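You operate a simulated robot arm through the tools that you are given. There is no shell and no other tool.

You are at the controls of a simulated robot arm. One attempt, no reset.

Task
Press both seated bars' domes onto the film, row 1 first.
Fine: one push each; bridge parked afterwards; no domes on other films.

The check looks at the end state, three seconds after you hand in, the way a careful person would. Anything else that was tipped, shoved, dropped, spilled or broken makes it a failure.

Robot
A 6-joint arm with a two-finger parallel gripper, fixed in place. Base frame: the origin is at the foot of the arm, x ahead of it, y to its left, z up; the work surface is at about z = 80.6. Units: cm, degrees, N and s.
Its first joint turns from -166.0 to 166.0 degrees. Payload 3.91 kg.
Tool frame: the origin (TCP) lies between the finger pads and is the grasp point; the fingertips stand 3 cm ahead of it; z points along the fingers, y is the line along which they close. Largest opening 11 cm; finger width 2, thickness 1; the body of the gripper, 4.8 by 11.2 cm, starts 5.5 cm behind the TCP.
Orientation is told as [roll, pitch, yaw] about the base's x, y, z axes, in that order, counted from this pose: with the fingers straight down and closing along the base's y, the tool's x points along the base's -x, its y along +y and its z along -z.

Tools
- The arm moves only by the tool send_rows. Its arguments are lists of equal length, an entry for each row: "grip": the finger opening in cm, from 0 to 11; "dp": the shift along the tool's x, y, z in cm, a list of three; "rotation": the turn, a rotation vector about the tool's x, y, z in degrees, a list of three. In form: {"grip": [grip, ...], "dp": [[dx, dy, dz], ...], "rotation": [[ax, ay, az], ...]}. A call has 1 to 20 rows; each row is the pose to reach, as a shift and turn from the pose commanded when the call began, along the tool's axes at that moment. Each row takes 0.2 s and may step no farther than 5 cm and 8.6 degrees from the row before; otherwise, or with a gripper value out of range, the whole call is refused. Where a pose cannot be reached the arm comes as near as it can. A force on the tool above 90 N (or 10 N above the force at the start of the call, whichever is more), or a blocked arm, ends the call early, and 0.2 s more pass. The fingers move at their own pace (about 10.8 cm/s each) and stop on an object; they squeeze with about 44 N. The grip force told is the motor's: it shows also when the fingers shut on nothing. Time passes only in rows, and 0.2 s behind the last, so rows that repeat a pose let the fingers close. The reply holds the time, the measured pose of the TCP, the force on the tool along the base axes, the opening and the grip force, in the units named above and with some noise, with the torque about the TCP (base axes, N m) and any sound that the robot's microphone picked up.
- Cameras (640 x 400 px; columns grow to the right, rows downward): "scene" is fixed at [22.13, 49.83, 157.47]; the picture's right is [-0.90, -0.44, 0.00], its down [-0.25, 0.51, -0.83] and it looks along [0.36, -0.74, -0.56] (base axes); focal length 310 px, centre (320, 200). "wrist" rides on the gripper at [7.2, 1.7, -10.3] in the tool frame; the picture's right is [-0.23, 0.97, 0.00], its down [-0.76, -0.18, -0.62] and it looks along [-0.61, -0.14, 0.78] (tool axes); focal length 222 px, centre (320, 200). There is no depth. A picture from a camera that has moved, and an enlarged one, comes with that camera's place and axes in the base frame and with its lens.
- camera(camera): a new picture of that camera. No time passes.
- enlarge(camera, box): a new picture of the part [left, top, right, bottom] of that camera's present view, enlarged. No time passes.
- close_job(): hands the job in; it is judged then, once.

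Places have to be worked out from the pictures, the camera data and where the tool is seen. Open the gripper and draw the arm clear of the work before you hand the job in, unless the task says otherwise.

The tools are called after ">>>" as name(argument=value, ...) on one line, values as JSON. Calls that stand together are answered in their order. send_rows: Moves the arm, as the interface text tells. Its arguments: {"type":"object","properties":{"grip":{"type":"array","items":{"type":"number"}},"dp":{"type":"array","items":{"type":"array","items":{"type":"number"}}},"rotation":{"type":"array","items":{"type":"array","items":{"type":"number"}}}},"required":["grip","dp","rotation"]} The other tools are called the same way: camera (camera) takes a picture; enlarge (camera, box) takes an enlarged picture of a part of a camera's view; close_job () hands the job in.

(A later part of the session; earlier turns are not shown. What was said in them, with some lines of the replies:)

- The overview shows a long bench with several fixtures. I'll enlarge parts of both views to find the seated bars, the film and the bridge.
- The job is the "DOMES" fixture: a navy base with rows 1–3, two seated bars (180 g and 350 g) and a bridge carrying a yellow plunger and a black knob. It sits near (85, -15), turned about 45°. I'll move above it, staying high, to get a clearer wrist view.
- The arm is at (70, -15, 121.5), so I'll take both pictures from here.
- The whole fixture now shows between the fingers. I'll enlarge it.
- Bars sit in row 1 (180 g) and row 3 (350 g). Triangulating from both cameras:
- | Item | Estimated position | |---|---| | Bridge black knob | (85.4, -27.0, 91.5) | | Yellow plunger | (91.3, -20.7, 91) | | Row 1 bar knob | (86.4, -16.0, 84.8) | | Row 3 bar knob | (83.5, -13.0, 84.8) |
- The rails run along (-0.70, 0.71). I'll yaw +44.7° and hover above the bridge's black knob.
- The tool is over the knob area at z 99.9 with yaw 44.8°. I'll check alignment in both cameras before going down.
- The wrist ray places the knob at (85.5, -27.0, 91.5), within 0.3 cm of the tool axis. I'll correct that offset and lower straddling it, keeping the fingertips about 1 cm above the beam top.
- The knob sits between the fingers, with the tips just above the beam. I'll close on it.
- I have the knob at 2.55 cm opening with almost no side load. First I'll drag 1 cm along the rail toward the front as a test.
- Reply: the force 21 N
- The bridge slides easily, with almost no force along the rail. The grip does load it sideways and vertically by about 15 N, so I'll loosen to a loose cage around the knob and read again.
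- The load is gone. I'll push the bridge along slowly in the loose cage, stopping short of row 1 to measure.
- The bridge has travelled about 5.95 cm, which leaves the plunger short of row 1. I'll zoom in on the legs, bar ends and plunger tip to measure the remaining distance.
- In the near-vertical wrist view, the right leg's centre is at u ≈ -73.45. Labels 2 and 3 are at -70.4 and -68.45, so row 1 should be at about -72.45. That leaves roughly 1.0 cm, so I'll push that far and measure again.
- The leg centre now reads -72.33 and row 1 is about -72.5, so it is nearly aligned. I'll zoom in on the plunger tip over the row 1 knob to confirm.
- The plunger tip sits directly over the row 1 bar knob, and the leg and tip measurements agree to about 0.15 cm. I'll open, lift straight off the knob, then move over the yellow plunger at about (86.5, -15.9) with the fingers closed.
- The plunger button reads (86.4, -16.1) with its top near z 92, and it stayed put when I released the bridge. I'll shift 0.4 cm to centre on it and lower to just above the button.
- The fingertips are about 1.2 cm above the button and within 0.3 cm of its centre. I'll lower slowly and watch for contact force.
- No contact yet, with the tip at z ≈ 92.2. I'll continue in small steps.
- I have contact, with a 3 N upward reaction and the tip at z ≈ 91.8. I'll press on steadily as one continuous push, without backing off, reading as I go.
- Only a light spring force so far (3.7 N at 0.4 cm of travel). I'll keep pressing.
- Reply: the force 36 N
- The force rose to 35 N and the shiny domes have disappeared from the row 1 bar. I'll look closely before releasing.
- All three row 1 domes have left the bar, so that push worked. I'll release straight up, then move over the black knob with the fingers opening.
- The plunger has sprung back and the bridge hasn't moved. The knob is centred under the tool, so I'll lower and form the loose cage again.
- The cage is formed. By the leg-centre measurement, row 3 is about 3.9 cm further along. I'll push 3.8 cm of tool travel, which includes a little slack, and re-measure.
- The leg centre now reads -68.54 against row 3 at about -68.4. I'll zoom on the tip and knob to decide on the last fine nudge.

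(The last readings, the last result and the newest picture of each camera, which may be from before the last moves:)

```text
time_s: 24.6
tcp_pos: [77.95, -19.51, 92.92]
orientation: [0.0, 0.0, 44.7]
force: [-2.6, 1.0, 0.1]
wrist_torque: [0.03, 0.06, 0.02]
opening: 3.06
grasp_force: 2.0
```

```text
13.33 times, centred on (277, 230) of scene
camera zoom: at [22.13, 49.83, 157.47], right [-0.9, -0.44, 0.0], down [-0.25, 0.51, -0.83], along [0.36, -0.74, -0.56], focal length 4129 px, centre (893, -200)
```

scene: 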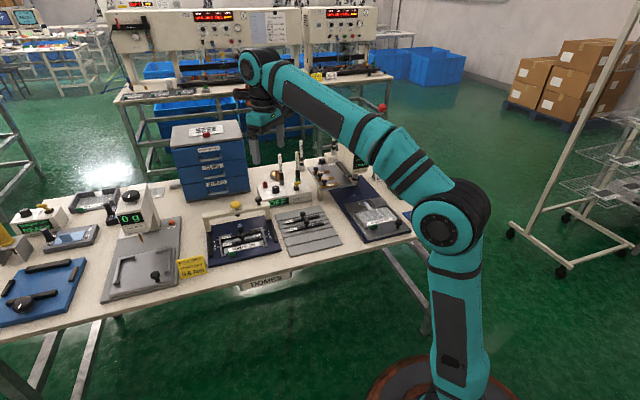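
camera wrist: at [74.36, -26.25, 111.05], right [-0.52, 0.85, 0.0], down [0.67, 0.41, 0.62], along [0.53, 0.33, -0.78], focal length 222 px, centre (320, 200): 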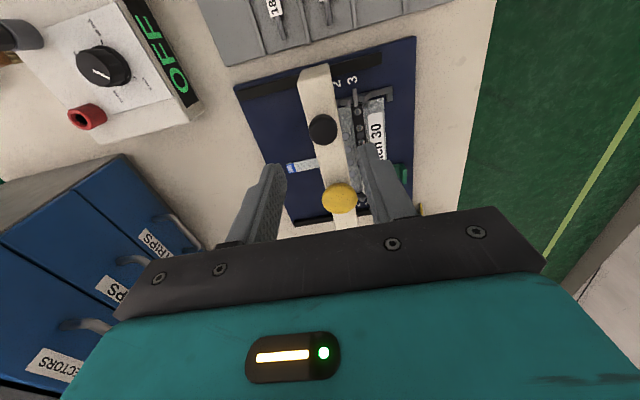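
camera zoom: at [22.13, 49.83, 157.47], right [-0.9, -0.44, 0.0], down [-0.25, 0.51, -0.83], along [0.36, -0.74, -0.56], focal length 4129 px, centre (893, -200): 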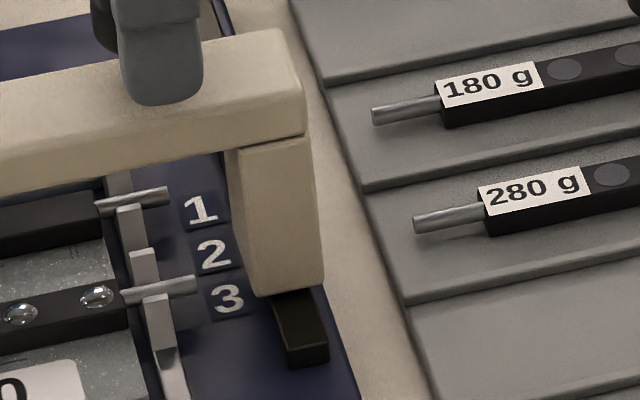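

Leg, label and tip comparisons with the successful row 1 position show the bridge about 0.1–0.15 cm short. I'll nudge it 0.15 cm and re-check.

>>> send_rows(grip=[2.9, 2.9, 2.9], dp=[[0, 0.08, 0], [0, 0.15, 0], [0, 0.15, 0]], rotation=[[0, 0, 0], [0, 0, 0], [0, 0, 0]])

>>> enlarge(camera="scene", box=[243, 228, 257, 242])

>>> enlarge(camera="scene", box=[205, 222, 240, 252])

>>> enlarge(camera="scene", box=[262, 215, 292, 245])

>>> enlarge(camera="wrist", box=[220, 40, 460, 200])

```text
time_s: 25.4
tcp_pos: [77.87, -19.44, 92.98]
orientation: [0.0, 0.0, 44.7]
force: [-1.8, 1.3, 0.0]
wrist_torque: [0.0, 0.04, 0.02]
opening: 3.01
grasp_force: 1.4
```

```text
16.00 times, centred on (250, 235) of scene
camera zoom: at [22.13, 49.83, 157.47], right [-0.9, -0.44, 0.0], down [-0.25, 0.51, -0.83], along [0.36, -0.74, -0.56], focal length 4954 px, centre (1440, -360)
```

zoom: 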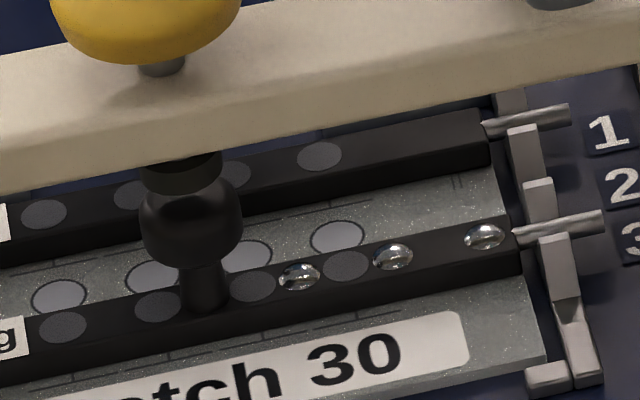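

```text
13.33 times, centred on (222, 237) of scene
camera zoom: at [22.13, 49.83, 157.47], right [-0.9, -0.44, 0.0], down [-0.25, 0.51, -0.83], along [0.36, -0.74, -0.56], focal length 4129 px, centre (1620, -293)
```

zoom: 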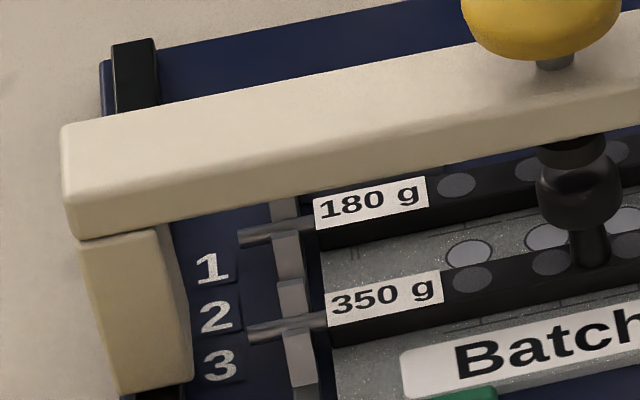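

```text
13.33 times, centred on (277, 230) of scene
camera zoom: at [22.13, 49.83, 157.47], right [-0.9, -0.44, 0.0], down [-0.25, 0.51, -0.83], along [0.36, -0.74, -0.56], focal length 4129 px, centre (893, -200)
```

zoom: 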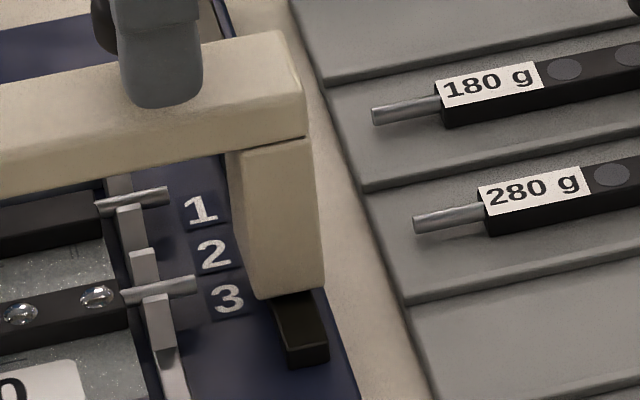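

```text
2.50 times, centred on (340, 120) of wrist
camera zoom: at [71.63, -23.42, 103.22], right [-0.52, 0.85, 0.0], down [0.67, 0.41, 0.62], along [0.53, 0.33, -0.78], focal length 555 px, centre (270, 400)
```

zoom: 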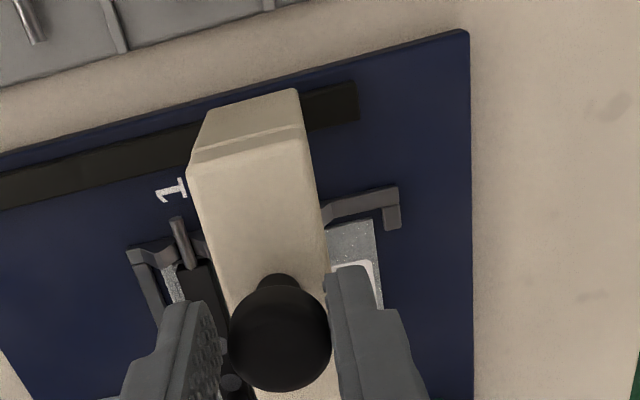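

The bridge is now at the same position relative to row 3 as it was at row 1. I'll release the knob, lift, and move over the plunger at about (83.6, -13.4) with the fingers closed.

>>> send_rows(grip=[5, 5, 5, 5, 5, 5, 3, 1, 0, 0], dp=[[0, 0, 0], [0, 0, 0], [0, 0, -2], [0, 0, -5], [0, 0, -8], [-3, 0.06, -8], [-6, 0.12, -8], [-8.35, 0.15, -8], [-8.35, 0.15, -8], [-8.35, 0.15, -8]], rotation=[[0, 0, 0], [0, 0, 0], [0, 0, 0], [0, 0, 0], [0, 0, 0], [0, 0, 0], [0, 0, 0], [0, 0, 0], [0, 0, 0], [0, 0, 0]])

>>> camera(camera="wrist")

>>> enlarge(camera="scene", box=[200, 170, 300, 255])

>>> enlarge(camera="scene", box=[238, 218, 264, 246])

```text
time_s: 27.6
tcp_pos: [83.61, -13.35, 101.16]
orientation: [0.1, 0.0, 44.7]
force: [1.2, -0.4, 0.7]
wrist_torque: [-0.01, 0.0, -0.02]
opening: 0.0
grasp_force: 37.7
```

```text
taken
camera wrist: at [77.41, -17.36, 111.44], right [-0.52, 0.85, 0.0], down [0.67, 0.41, 0.62], along [0.53, 0.33, -0.78], focal length 222 px, centre (320, 200)
```

wrist: 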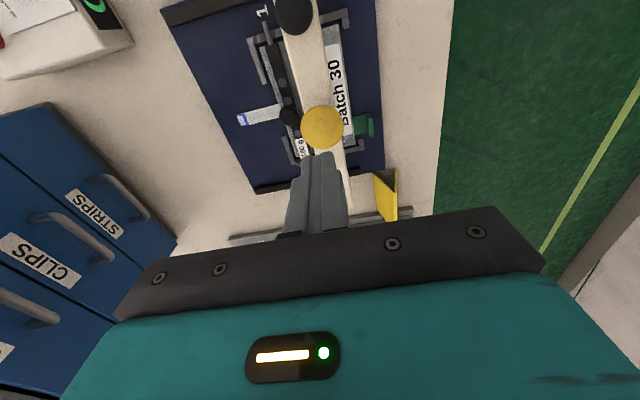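

```text
4.71 times, centred on (250, 212) of scene
camera zoom: at [22.13, 49.83, 157.47], right [-0.9, -0.44, 0.0], down [-0.25, 0.51, -0.83], along [0.36, -0.74, -0.56], focal length 1457 px, centre (649, 141)
```

zoom: 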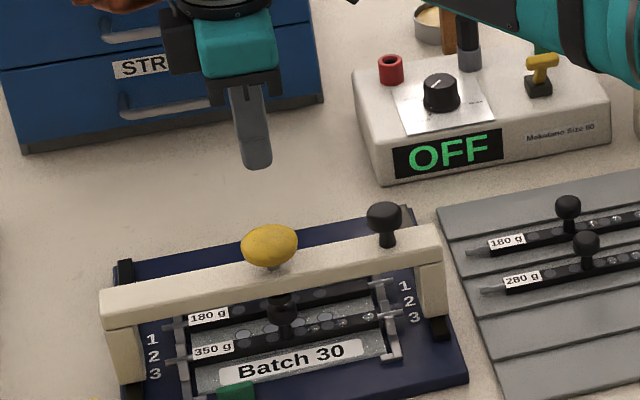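

```text
14.29 times, centred on (251, 232) of scene
camera zoom: at [22.13, 49.83, 157.47], right [-0.9, -0.44, 0.0], down [-0.25, 0.51, -0.83], along [0.36, -0.74, -0.56], focal length 4424 px, centre (1306, -257)
```

zoom: 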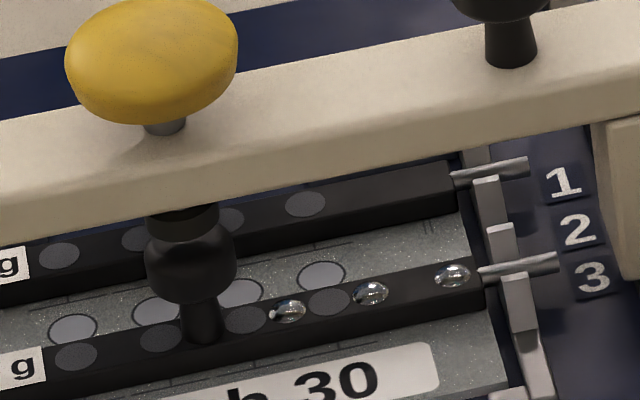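

The plunger is centred under the tool, and the stem and knob shifts confirm the bridge moved exactly one row-1-to-row-3 spacing. I'll lower to just above the button.

>>> send_rows(grip=[0, 0, 0, 0, 0], dp=[[-0.05, 0, 2], [-0.05, 0, 4], [-0.05, 0, 5.3], [-0.05, 0, 5.9], [-0.05, 0, 5.9]], rotation=[[0, 0, 0], [0, 0, 0], [0, 0, 0], [0, 0, 0], [0, 0, 0]])

>>> enlarge(camera="scene", box=[225, 195, 275, 245])

```text
time_s: 28.8
tcp_pos: [83.74, -13.35, 95.2]
orientation: [0.0, -0.1, 44.7]
force: [-0.4, 0.1, 0.4]
wrist_torque: [-0.03, 0.0, 0.0]
opening: 0.0
grasp_force: 37.9
```

```text
8.00 times, centred on (250, 220) of scene
camera zoom: at [22.13, 49.83, 157.47], right [-0.9, -0.44, 0.0], down [-0.25, 0.51, -0.83], along [0.36, -0.74, -0.56], focal length 2477 px, centre (880, 40)
```

zoom: 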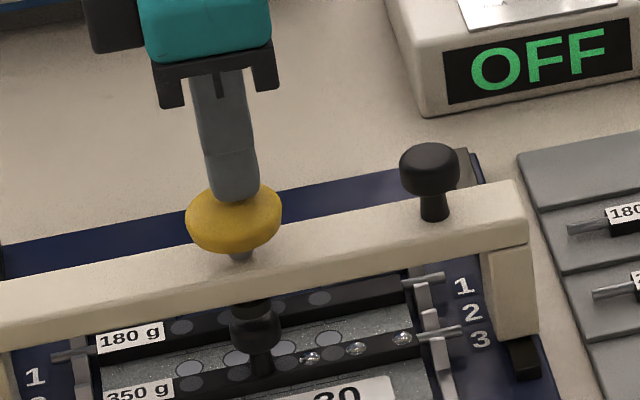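

The tip is centred just above the button with no force yet. I'll do the single continuous press down to the depth where row 1 let go.

>>> send_rows(grip=[0, 0, 0, 0, 0, 0, 0, 0], dp=[[0, 0, 0.1], [0, 0, 0.2], [0, 0, 0.3], [0, 0, 0.4], [0, 0, 0.5], [0, 0, 0.6], [0, 0, 0.7], [0, 0, 0.8]], rotation=[[0, 0, 0], [0, 0, 0], [0, 0, 0], [0, 0, 0], [0, 0, 0], [0, 0, 0], [0, 0, 0], [0, 0, 0]])

```text
time_s: 30.6
tcp_pos: [83.67, -13.5, 94.36]
orientation: [0.0, 0.1, 44.7]
force: [0.9, -0.2, 3.9]
wrist_torque: [-0.03, 0.03, -0.04]
opening: 0.0
grasp_force: 37.8
```

The button is against its light spring (3.9 N), matching row 1 at this depth. I'll continue the same push to the stop.

>>> send_rows(grip=[0, 0, 0, 0], dp=[[0, 0, 0.1], [0, 0, 0.2], [0, 0, 0.3], [0, 0, 0.4]], rotation=[[0, 0, 0], [0, 0, 0], [0, 0, 0], [0, 0, 0]])

>>> enlarge(camera="scene", box=[238, 218, 264, 246])

>>> enlarge(camera="scene", box=[215, 195, 285, 255])

```text
time_s: 31.6
tcp_pos: [83.65, -13.4, 94.26]
orientation: [-0.2, -0.1, 44.7]
force: [4.7, 1.5, 34.9]
wrist_torque: [0.02, -0.09, -0.02]
opening: 0.0
grasp_force: 37.5
```

```text
14.29 times, centred on (251, 232) of scene
camera zoom: at [22.13, 49.83, 157.47], right [-0.9, -0.44, 0.0], down [-0.25, 0.51, -0.83], along [0.36, -0.74, -0.56], focal length 4424 px, centre (1306, -257)
```

zoom: 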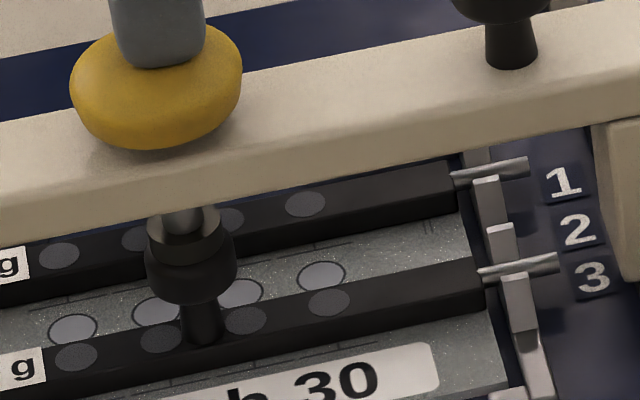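

```text
6.67 times, centred on (250, 225) of scene
camera zoom: at [22.13, 49.83, 157.47], right [-0.9, -0.44, 0.0], down [-0.25, 0.51, -0.83], along [0.36, -0.74, -0.56], focal length 2064 px, centre (787, 33)
```

zoom: 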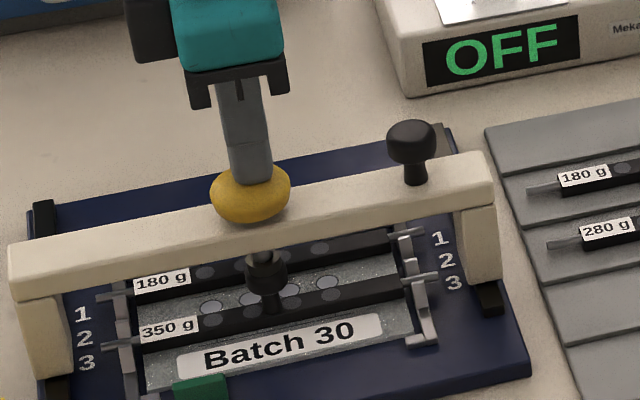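

Force is 35 N and the three row 3 domes have left the bar as well. I'll release straight up and return over the black knob with the fingers open to park the bridge.

>>> send_rows(grip=[0, 0, 0, 0, 2, 5, 5, 5], dp=[[0, 0, -0.5], [0, 0, -1.5], [0, 0, -4], [0, 0, -7], [3, -0.05, -7], [6, -0.1, -7], [8.38, -0.15, -7], [8.38, -0.15, -7]], rotation=[[0, 0, 0], [0, 0, 0], [0, 0, 0], [0, 0, 0], [0, 0, 0], [0, 0, 0], [0, 0, 0], [0, 0, 0]])

>>> camera(camera="wrist")

>>> enlarge(camera="scene", box=[205, 195, 300, 255])

```text
time_s: 33.4
tcp_pos: [77.89, -19.31, 100.92]
orientation: [-0.1, 0.0, 44.7]
force: [-0.6, -0.9, 0.1]
wrist_torque: [-0.02, -0.01, 0.01]
opening: 5.03
grasp_force: 0.1
```

```text
taken
camera wrist: at [71.66, -23.35, 111.21], right [-0.52, 0.85, 0.0], down [0.67, 0.41, 0.62], along [0.53, 0.33, -0.78], focal length 222 px, centre (320, 200)
```

wrist: 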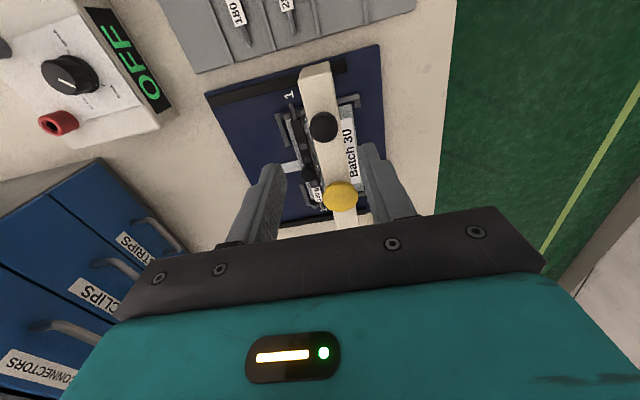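

```text
6.67 times, centred on (252, 225) of scene
camera zoom: at [22.13, 49.83, 157.47], right [-0.9, -0.44, 0.0], down [-0.25, 0.51, -0.83], along [0.36, -0.74, -0.56], focal length 2064 px, centre (770, 33)
```

zoom: 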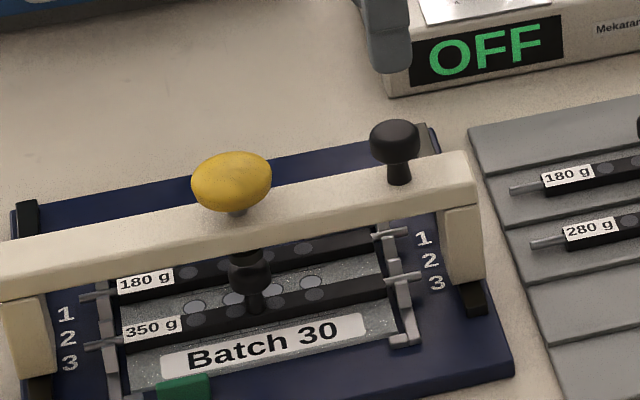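

The plunger has returned. The knob is under the tool to within about 0.1 cm, so I'll lower and cage it.

>>> send_rows(grip=[5, 5, 5, 5, 5, 2.95, 2.95, 2.95], dp=[[0, 0.1, 2], [0, 0.1, 4], [0, 0.1, 6], [0, 0.1, 7.9], [0, 0.1, 7.9], [0, 0.1, 7.9], [0, 0.1, 7.9], [0, 0.1, 7.9]], rotation=[[0, 0, 0], [0, 0, 0], [0, 0, 0], [0, 0, 0], [0, 0, 0], [0, 0, 0], [0, 0, 0], [0, 0, 0]])

```text
time_s: 35.2
tcp_pos: [77.71, -19.15, 93.1]
orientation: [0.0, 0.0, 44.7]
force: [0.5, 0.0, -0.2]
wrist_torque: [0.02, -0.01, -0.01]
opening: 2.95
grasp_force: 0.0
```

The knob is caged with no load. I'll slide the bridge back toward its park position, stopping short of the end stop.

>>> send_rows(grip=[2.95, 2.95, 2.95, 2.95, 2.95, 2.95, 2.95, 2.95, 2.95, 2.95, 2.95, 2.95, 2.95, 2.95, 2.95, 2.95, 2.95, 2.95], dp=[[0, -0.6, 0.05], [0, -1.2, 0.05], [0, -1.8, 0.05], [0, -2.4, 0.05], [0, -3.0, 0.05], [0, -3.6, 0.05], [0, -4.2, 0.05], [0, -4.8, 0.05], [0, -5.4, 0.05], [0, -6.0, 0.05], [0, -6.6, 0.05], [0, -7.2, 0.05], [0, -7.8, 0.05], [0, -8.4, 0.05], [0, -9.0, 0.05], [0, -9.6, 0.05], [0, -10.1, 0.05], [0, -10.1, 0.05]], rotation=[[0, 0, 0], [0, 0, 0], [0, 0, 0], [0, 0, 0], [0, 0, 0], [0, 0, 0], [0, 0, 0], [0, 0, 0], [0, 0, 0], [0, 0, 0], [0, 0, 0], [0, 0, 0], [0, 0, 0], [0, 0, 0], [0, 0, 0], [0, 0, 0], [0, 0, 0], [0, 0, 0]])

>>> enlarge(camera="scene", box=[195, 190, 290, 265])

>>> enlarge(camera="wrist", box=[220, 40, 460, 200])

```text
time_s: 39.0
tcp_pos: [84.97, -26.57, 92.89]
orientation: [0.1, 0.0, 44.7]
force: [-0.4, -0.1, 1.2]
wrist_torque: [0.01, -0.01, -0.03]
opening: 2.96
grasp_force: 0.3
```

```text
5.33 times, centred on (242, 228) of scene
camera zoom: at [22.13, 49.83, 157.47], right [-0.9, -0.44, 0.0], down [-0.25, 0.51, -0.83], along [0.36, -0.74, -0.56], focal length 1652 px, centre (733, 53)
```

zoom: 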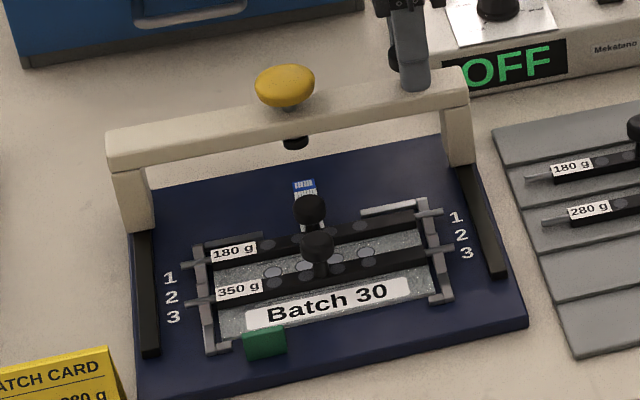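

```text
2.50 times, centred on (340, 120) of wrist
camera zoom: at [78.63, -30.56, 103.14], right [-0.52, 0.85, 0.0], down [0.67, 0.41, 0.62], along [0.53, 0.33, -0.78], focal length 555 px, centre (270, 400)
```

zoom: 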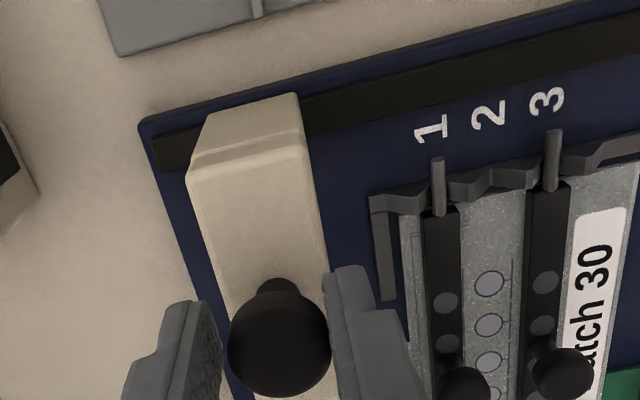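

The bridge is about 0.8 cm from where it was parked at the start. I'll push the remaining distance slowly, watching for the end stop.

>>> send_rows(grip=[2.95, 2.95, 2.95, 2.95, 2.95], dp=[[0, -0.2, 0], [0, -0.4, 0], [0, -0.6, 0], [0, -0.75, 0], [0, -0.75, 0]], rotation=[[0, 0, 0], [0, 0, 0], [0, 0, 0], [0, 0, 0], [0, 0, 0]])

>>> enlarge(camera="scene", box=[195, 190, 290, 265])

>>> enlarge(camera="wrist", box=[220, 40, 460, 200])

```text
time_s: 40.2
tcp_pos: [85.58, -27.13, 92.89]
orientation: [0.0, 0.0, 44.7]
force: [-0.4, -1.2, 0.1]
wrist_torque: [0.0, -0.01, -0.01]
opening: 2.95
grasp_force: 0.0
```

```text
5.33 times, centred on (242, 228) of scene
camera zoom: at [22.13, 49.83, 157.47], right [-0.9, -0.44, 0.0], down [-0.25, 0.51, -0.83], along [0.36, -0.74, -0.56], focal length 1652 px, centre (733, 53)
```

zoom: 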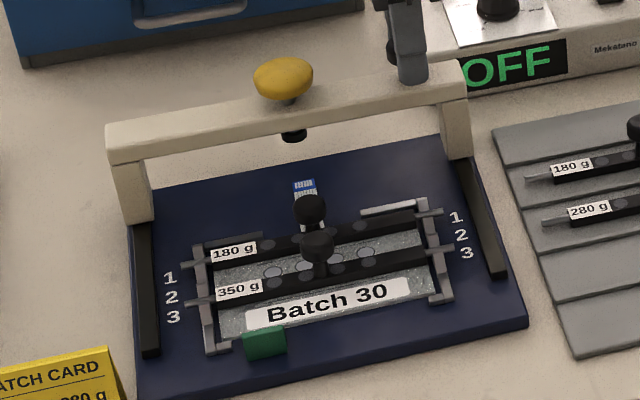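

```text
2.50 times, centred on (340, 120) of wrist
camera zoom: at [79.2, -31.12, 103.16], right [-0.52, 0.85, 0.0], down [0.67, 0.41, 0.62], along [0.53, 0.33, -0.78], focal length 555 px, centre (270, 400)
```

zoom: 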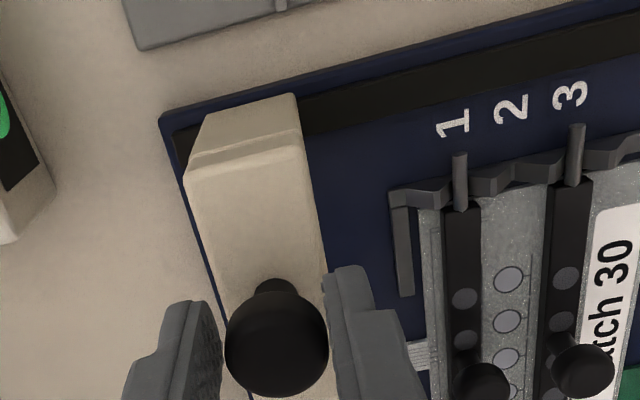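

The yellow button is within about 0.2 cm of its starting position in the picture. I'll nudge another 0.25 cm toward the stop and read the force.

>>> send_rows(grip=[2.95, 2.95, 2.95, 2.95], dp=[[0, -0.1, 0], [0, -0.2, 0], [0, -0.25, 0], [0, -0.25, 0]], rotation=[[0, 0, 0], [0, 0, 0], [0, 0, 0], [0, 0, 0]])

>>> enlarge(camera="scene", box=[195, 190, 290, 265])

>>> enlarge(camera="scene", box=[200, 195, 260, 240])

```text
time_s: 41.2
tcp_pos: [85.66, -27.24, 92.95]
orientation: [-0.1, 0.0, 44.7]
force: [-5.3, 2.5, -1.2]
wrist_torque: [0.08, 0.09, 0.0]
opening: 3.2
grasp_force: 2.5
```

```text
5.33 times, centred on (242, 228) of scene
camera zoom: at [22.13, 49.83, 157.47], right [-0.9, -0.44, 0.0], down [-0.25, 0.51, -0.83], along [0.36, -0.74, -0.56], focal length 1652 px, centre (733, 53)
```

zoom: 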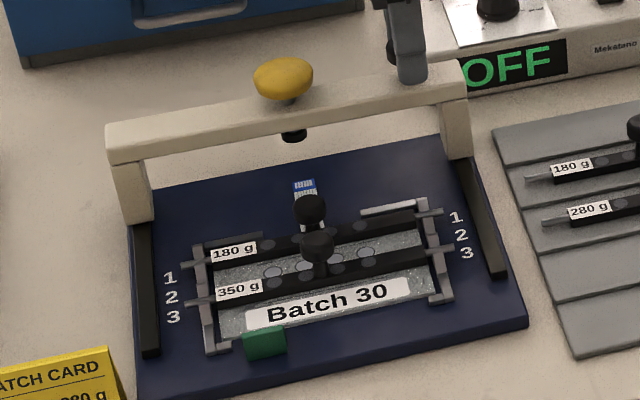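

```text
8.89 times, centred on (230, 218) of scene
camera zoom: at [22.13, 49.83, 157.47], right [-0.9, -0.44, 0.0], down [-0.25, 0.51, -0.83], along [0.36, -0.74, -0.56], focal length 2752 px, centre (1120, 44)
```

zoom: 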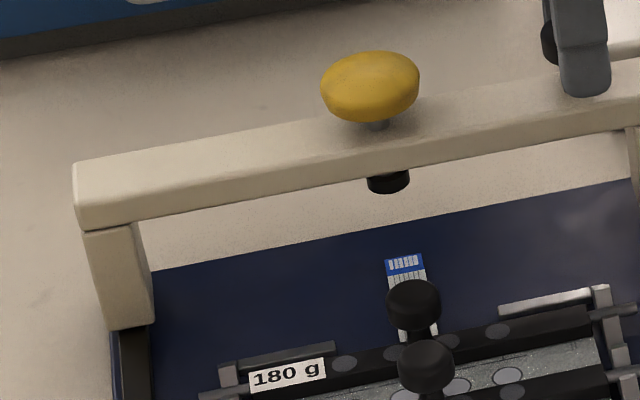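

There is 5.5 N of reaction along the rail and the finger is being pushed open, so the bridge is against its park stop, level with its starting position. I'll open, lift straight off, and withdraw upward.

>>> send_rows(grip=[5, 5, 5, 5, 5, 7, 9, 11, 11, 11], dp=[[0, 0.1, 0], [0, 0.2, 0], [0, 0.2, -2], [0, 0.2, -5], [0, 0.2, -9], [0, 0.2, -13], [0, 0.2, -17], [0, 0.2, -21], [0, 0.2, -24], [0, 0.2, -24]], rotation=[[0, 0, 0], [0, 0, 0], [0, 0, 0], [0, 0, 0], [0, 0, 0], [0, 0, 0], [0, 0, 0], [0, 0, 0], [0, 0, 0], [0, 0, 0]])

>>> enlarge(camera="scene", box=[195, 190, 290, 265])

>>> camera(camera="wrist")

```text
time_s: 43.4
tcp_pos: [85.49, -27.15, 116.98]
orientation: [0.0, 0.0, 44.6]
force: [0.5, 0.2, 0.0]
wrist_torque: [0.0, 0.02, 0.02]
opening: 10.99
grasp_force: 0.0
```

```text
5.33 times, centred on (242, 228) of scene
camera zoom: at [22.13, 49.83, 157.47], right [-0.9, -0.44, 0.0], down [-0.25, 0.51, -0.83], along [0.36, -0.74, -0.56], focal length 1652 px, centre (733, 53)
```

zoom: 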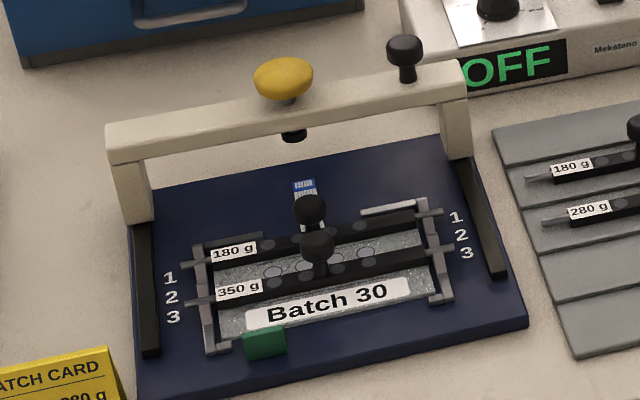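

```text
taken
camera wrist: at [79.18, -31.26, 127.21], right [-0.52, 0.85, 0.0], down [0.67, 0.41, 0.62], along [0.53, 0.33, -0.78], focal length 222 px, centre (320, 200)
```

wrist: 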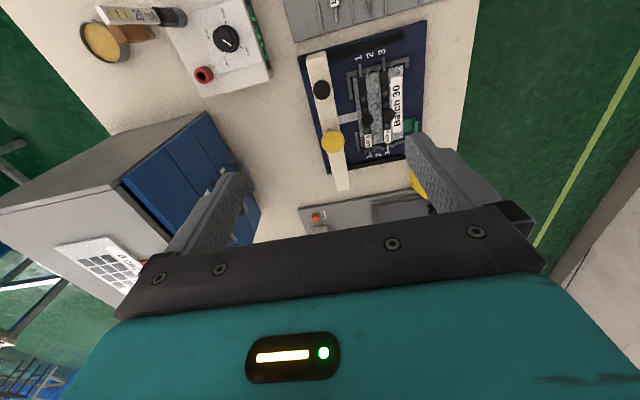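

The bridge matches its starting position and both bars are still seated and emptied. I'll withdraw the arm to its starting area and then take final pictures.

>>> send_rows(grip=[11, 11, 11, 11, 11, 11, 11, 11, 11], dp=[[2.7, 1.55, -0.3], [5.4, 3.1, -0.6], [8.1, 4.65, -0.9], [10.75, 6.2, -1.2], [13.4, 7.75, -1.5], [16.1, 9.3, -1.8], [18.8, 10.85, -2], [21.5, 12.39, -2], [21.5, 12.39, -2]], rotation=[[0, 0, 5.6], [0, 0, 11.2], [0, 0, 16.8], [0, 0, 22.4], [0, 0, 28], [0, 0, 33.6], [0, 0, 39.2], [0, 0, 44.7], [0, 0, 44.7]])

>>> camera(camera="scene")

>>> enlarge(camera="scene", box=[215, 222, 285, 256])

>>> enlarge(camera="wrist", box=[240, 60, 560, 260])

```text
time_s: 45.4
tcp_pos: [61.31, -33.61, 118.91]
orientation: [0.0, 0.0, 0.2]
force: [0.4, 0.2, 0.6]
wrist_torque: [0.0, -0.04, -0.01]
opening: 11.01
grasp_force: 0.0
```

```text
taken
```

scene: 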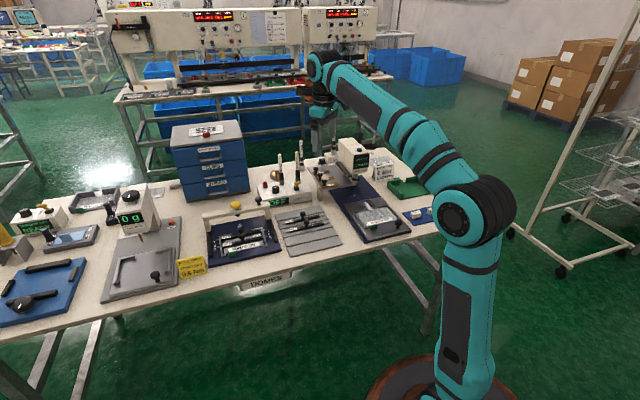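

```text
9.14 times, centred on (250, 239) of scene
camera zoom: at [22.13, 49.83, 157.47], right [-0.9, -0.44, 0.0], down [-0.25, 0.51, -0.83], along [0.36, -0.74, -0.56], focal length 2831 px, centre (960, -157)
```

zoom: 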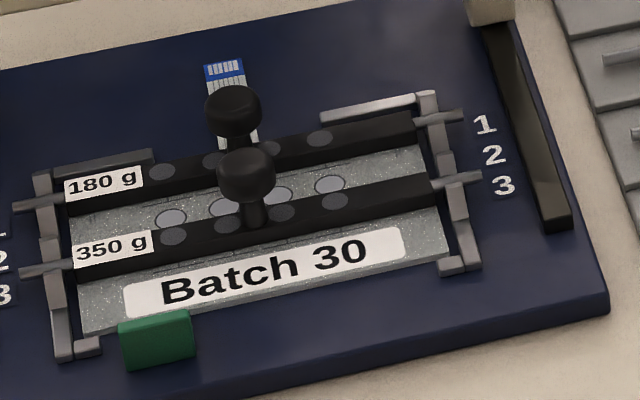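

```text
2.00 times, centred on (400, 160) of wrist
camera zoom: at [54.2, -31.93, 129.21], right [0.23, 0.97, 0.0], down [0.76, -0.18, 0.62], along [0.61, -0.14, -0.78], focal length 444 px, centre (160, 280)
```

zoom: 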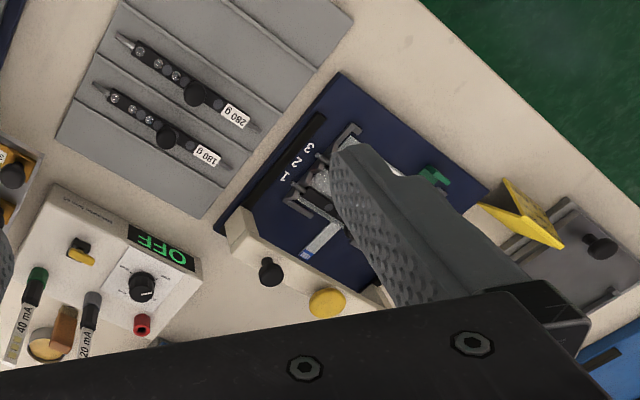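

Both bars are still seated and emptied onto the Batch 30 film, row 1 first with one push each. The bridge is parked, nothing else looks disturbed, and the arm is clear with the gripper open, so I'm handing in.

>>> close_job()

```text
The job is handed in.
```

Both seated bars' domes are pressed onto the Batch 30 film, and the job is handed in; no verdict has come back yet.

- **Presses:** I pushed once on row 1 (the 180 g bar), then once on row 3 (the 350 g bar). Each push reached about 35 N. In the pictures, all three shiny domes left each bar. The bars cover those parts of the film, so I didn't see the domes on it directly.
- **Bridge:** It is back against its end stop and matches its starting position in the scene view.
- **Rest of the bench:** I pressed nothing on any other film, and nothing else looks moved in the final picture. The arm is back near its starting pose with the gripper open.

The batch card by the fixture says "DOMES 280 g", but the seated bars were 180 g and 350 g. I pressed the seated ones as you asked.
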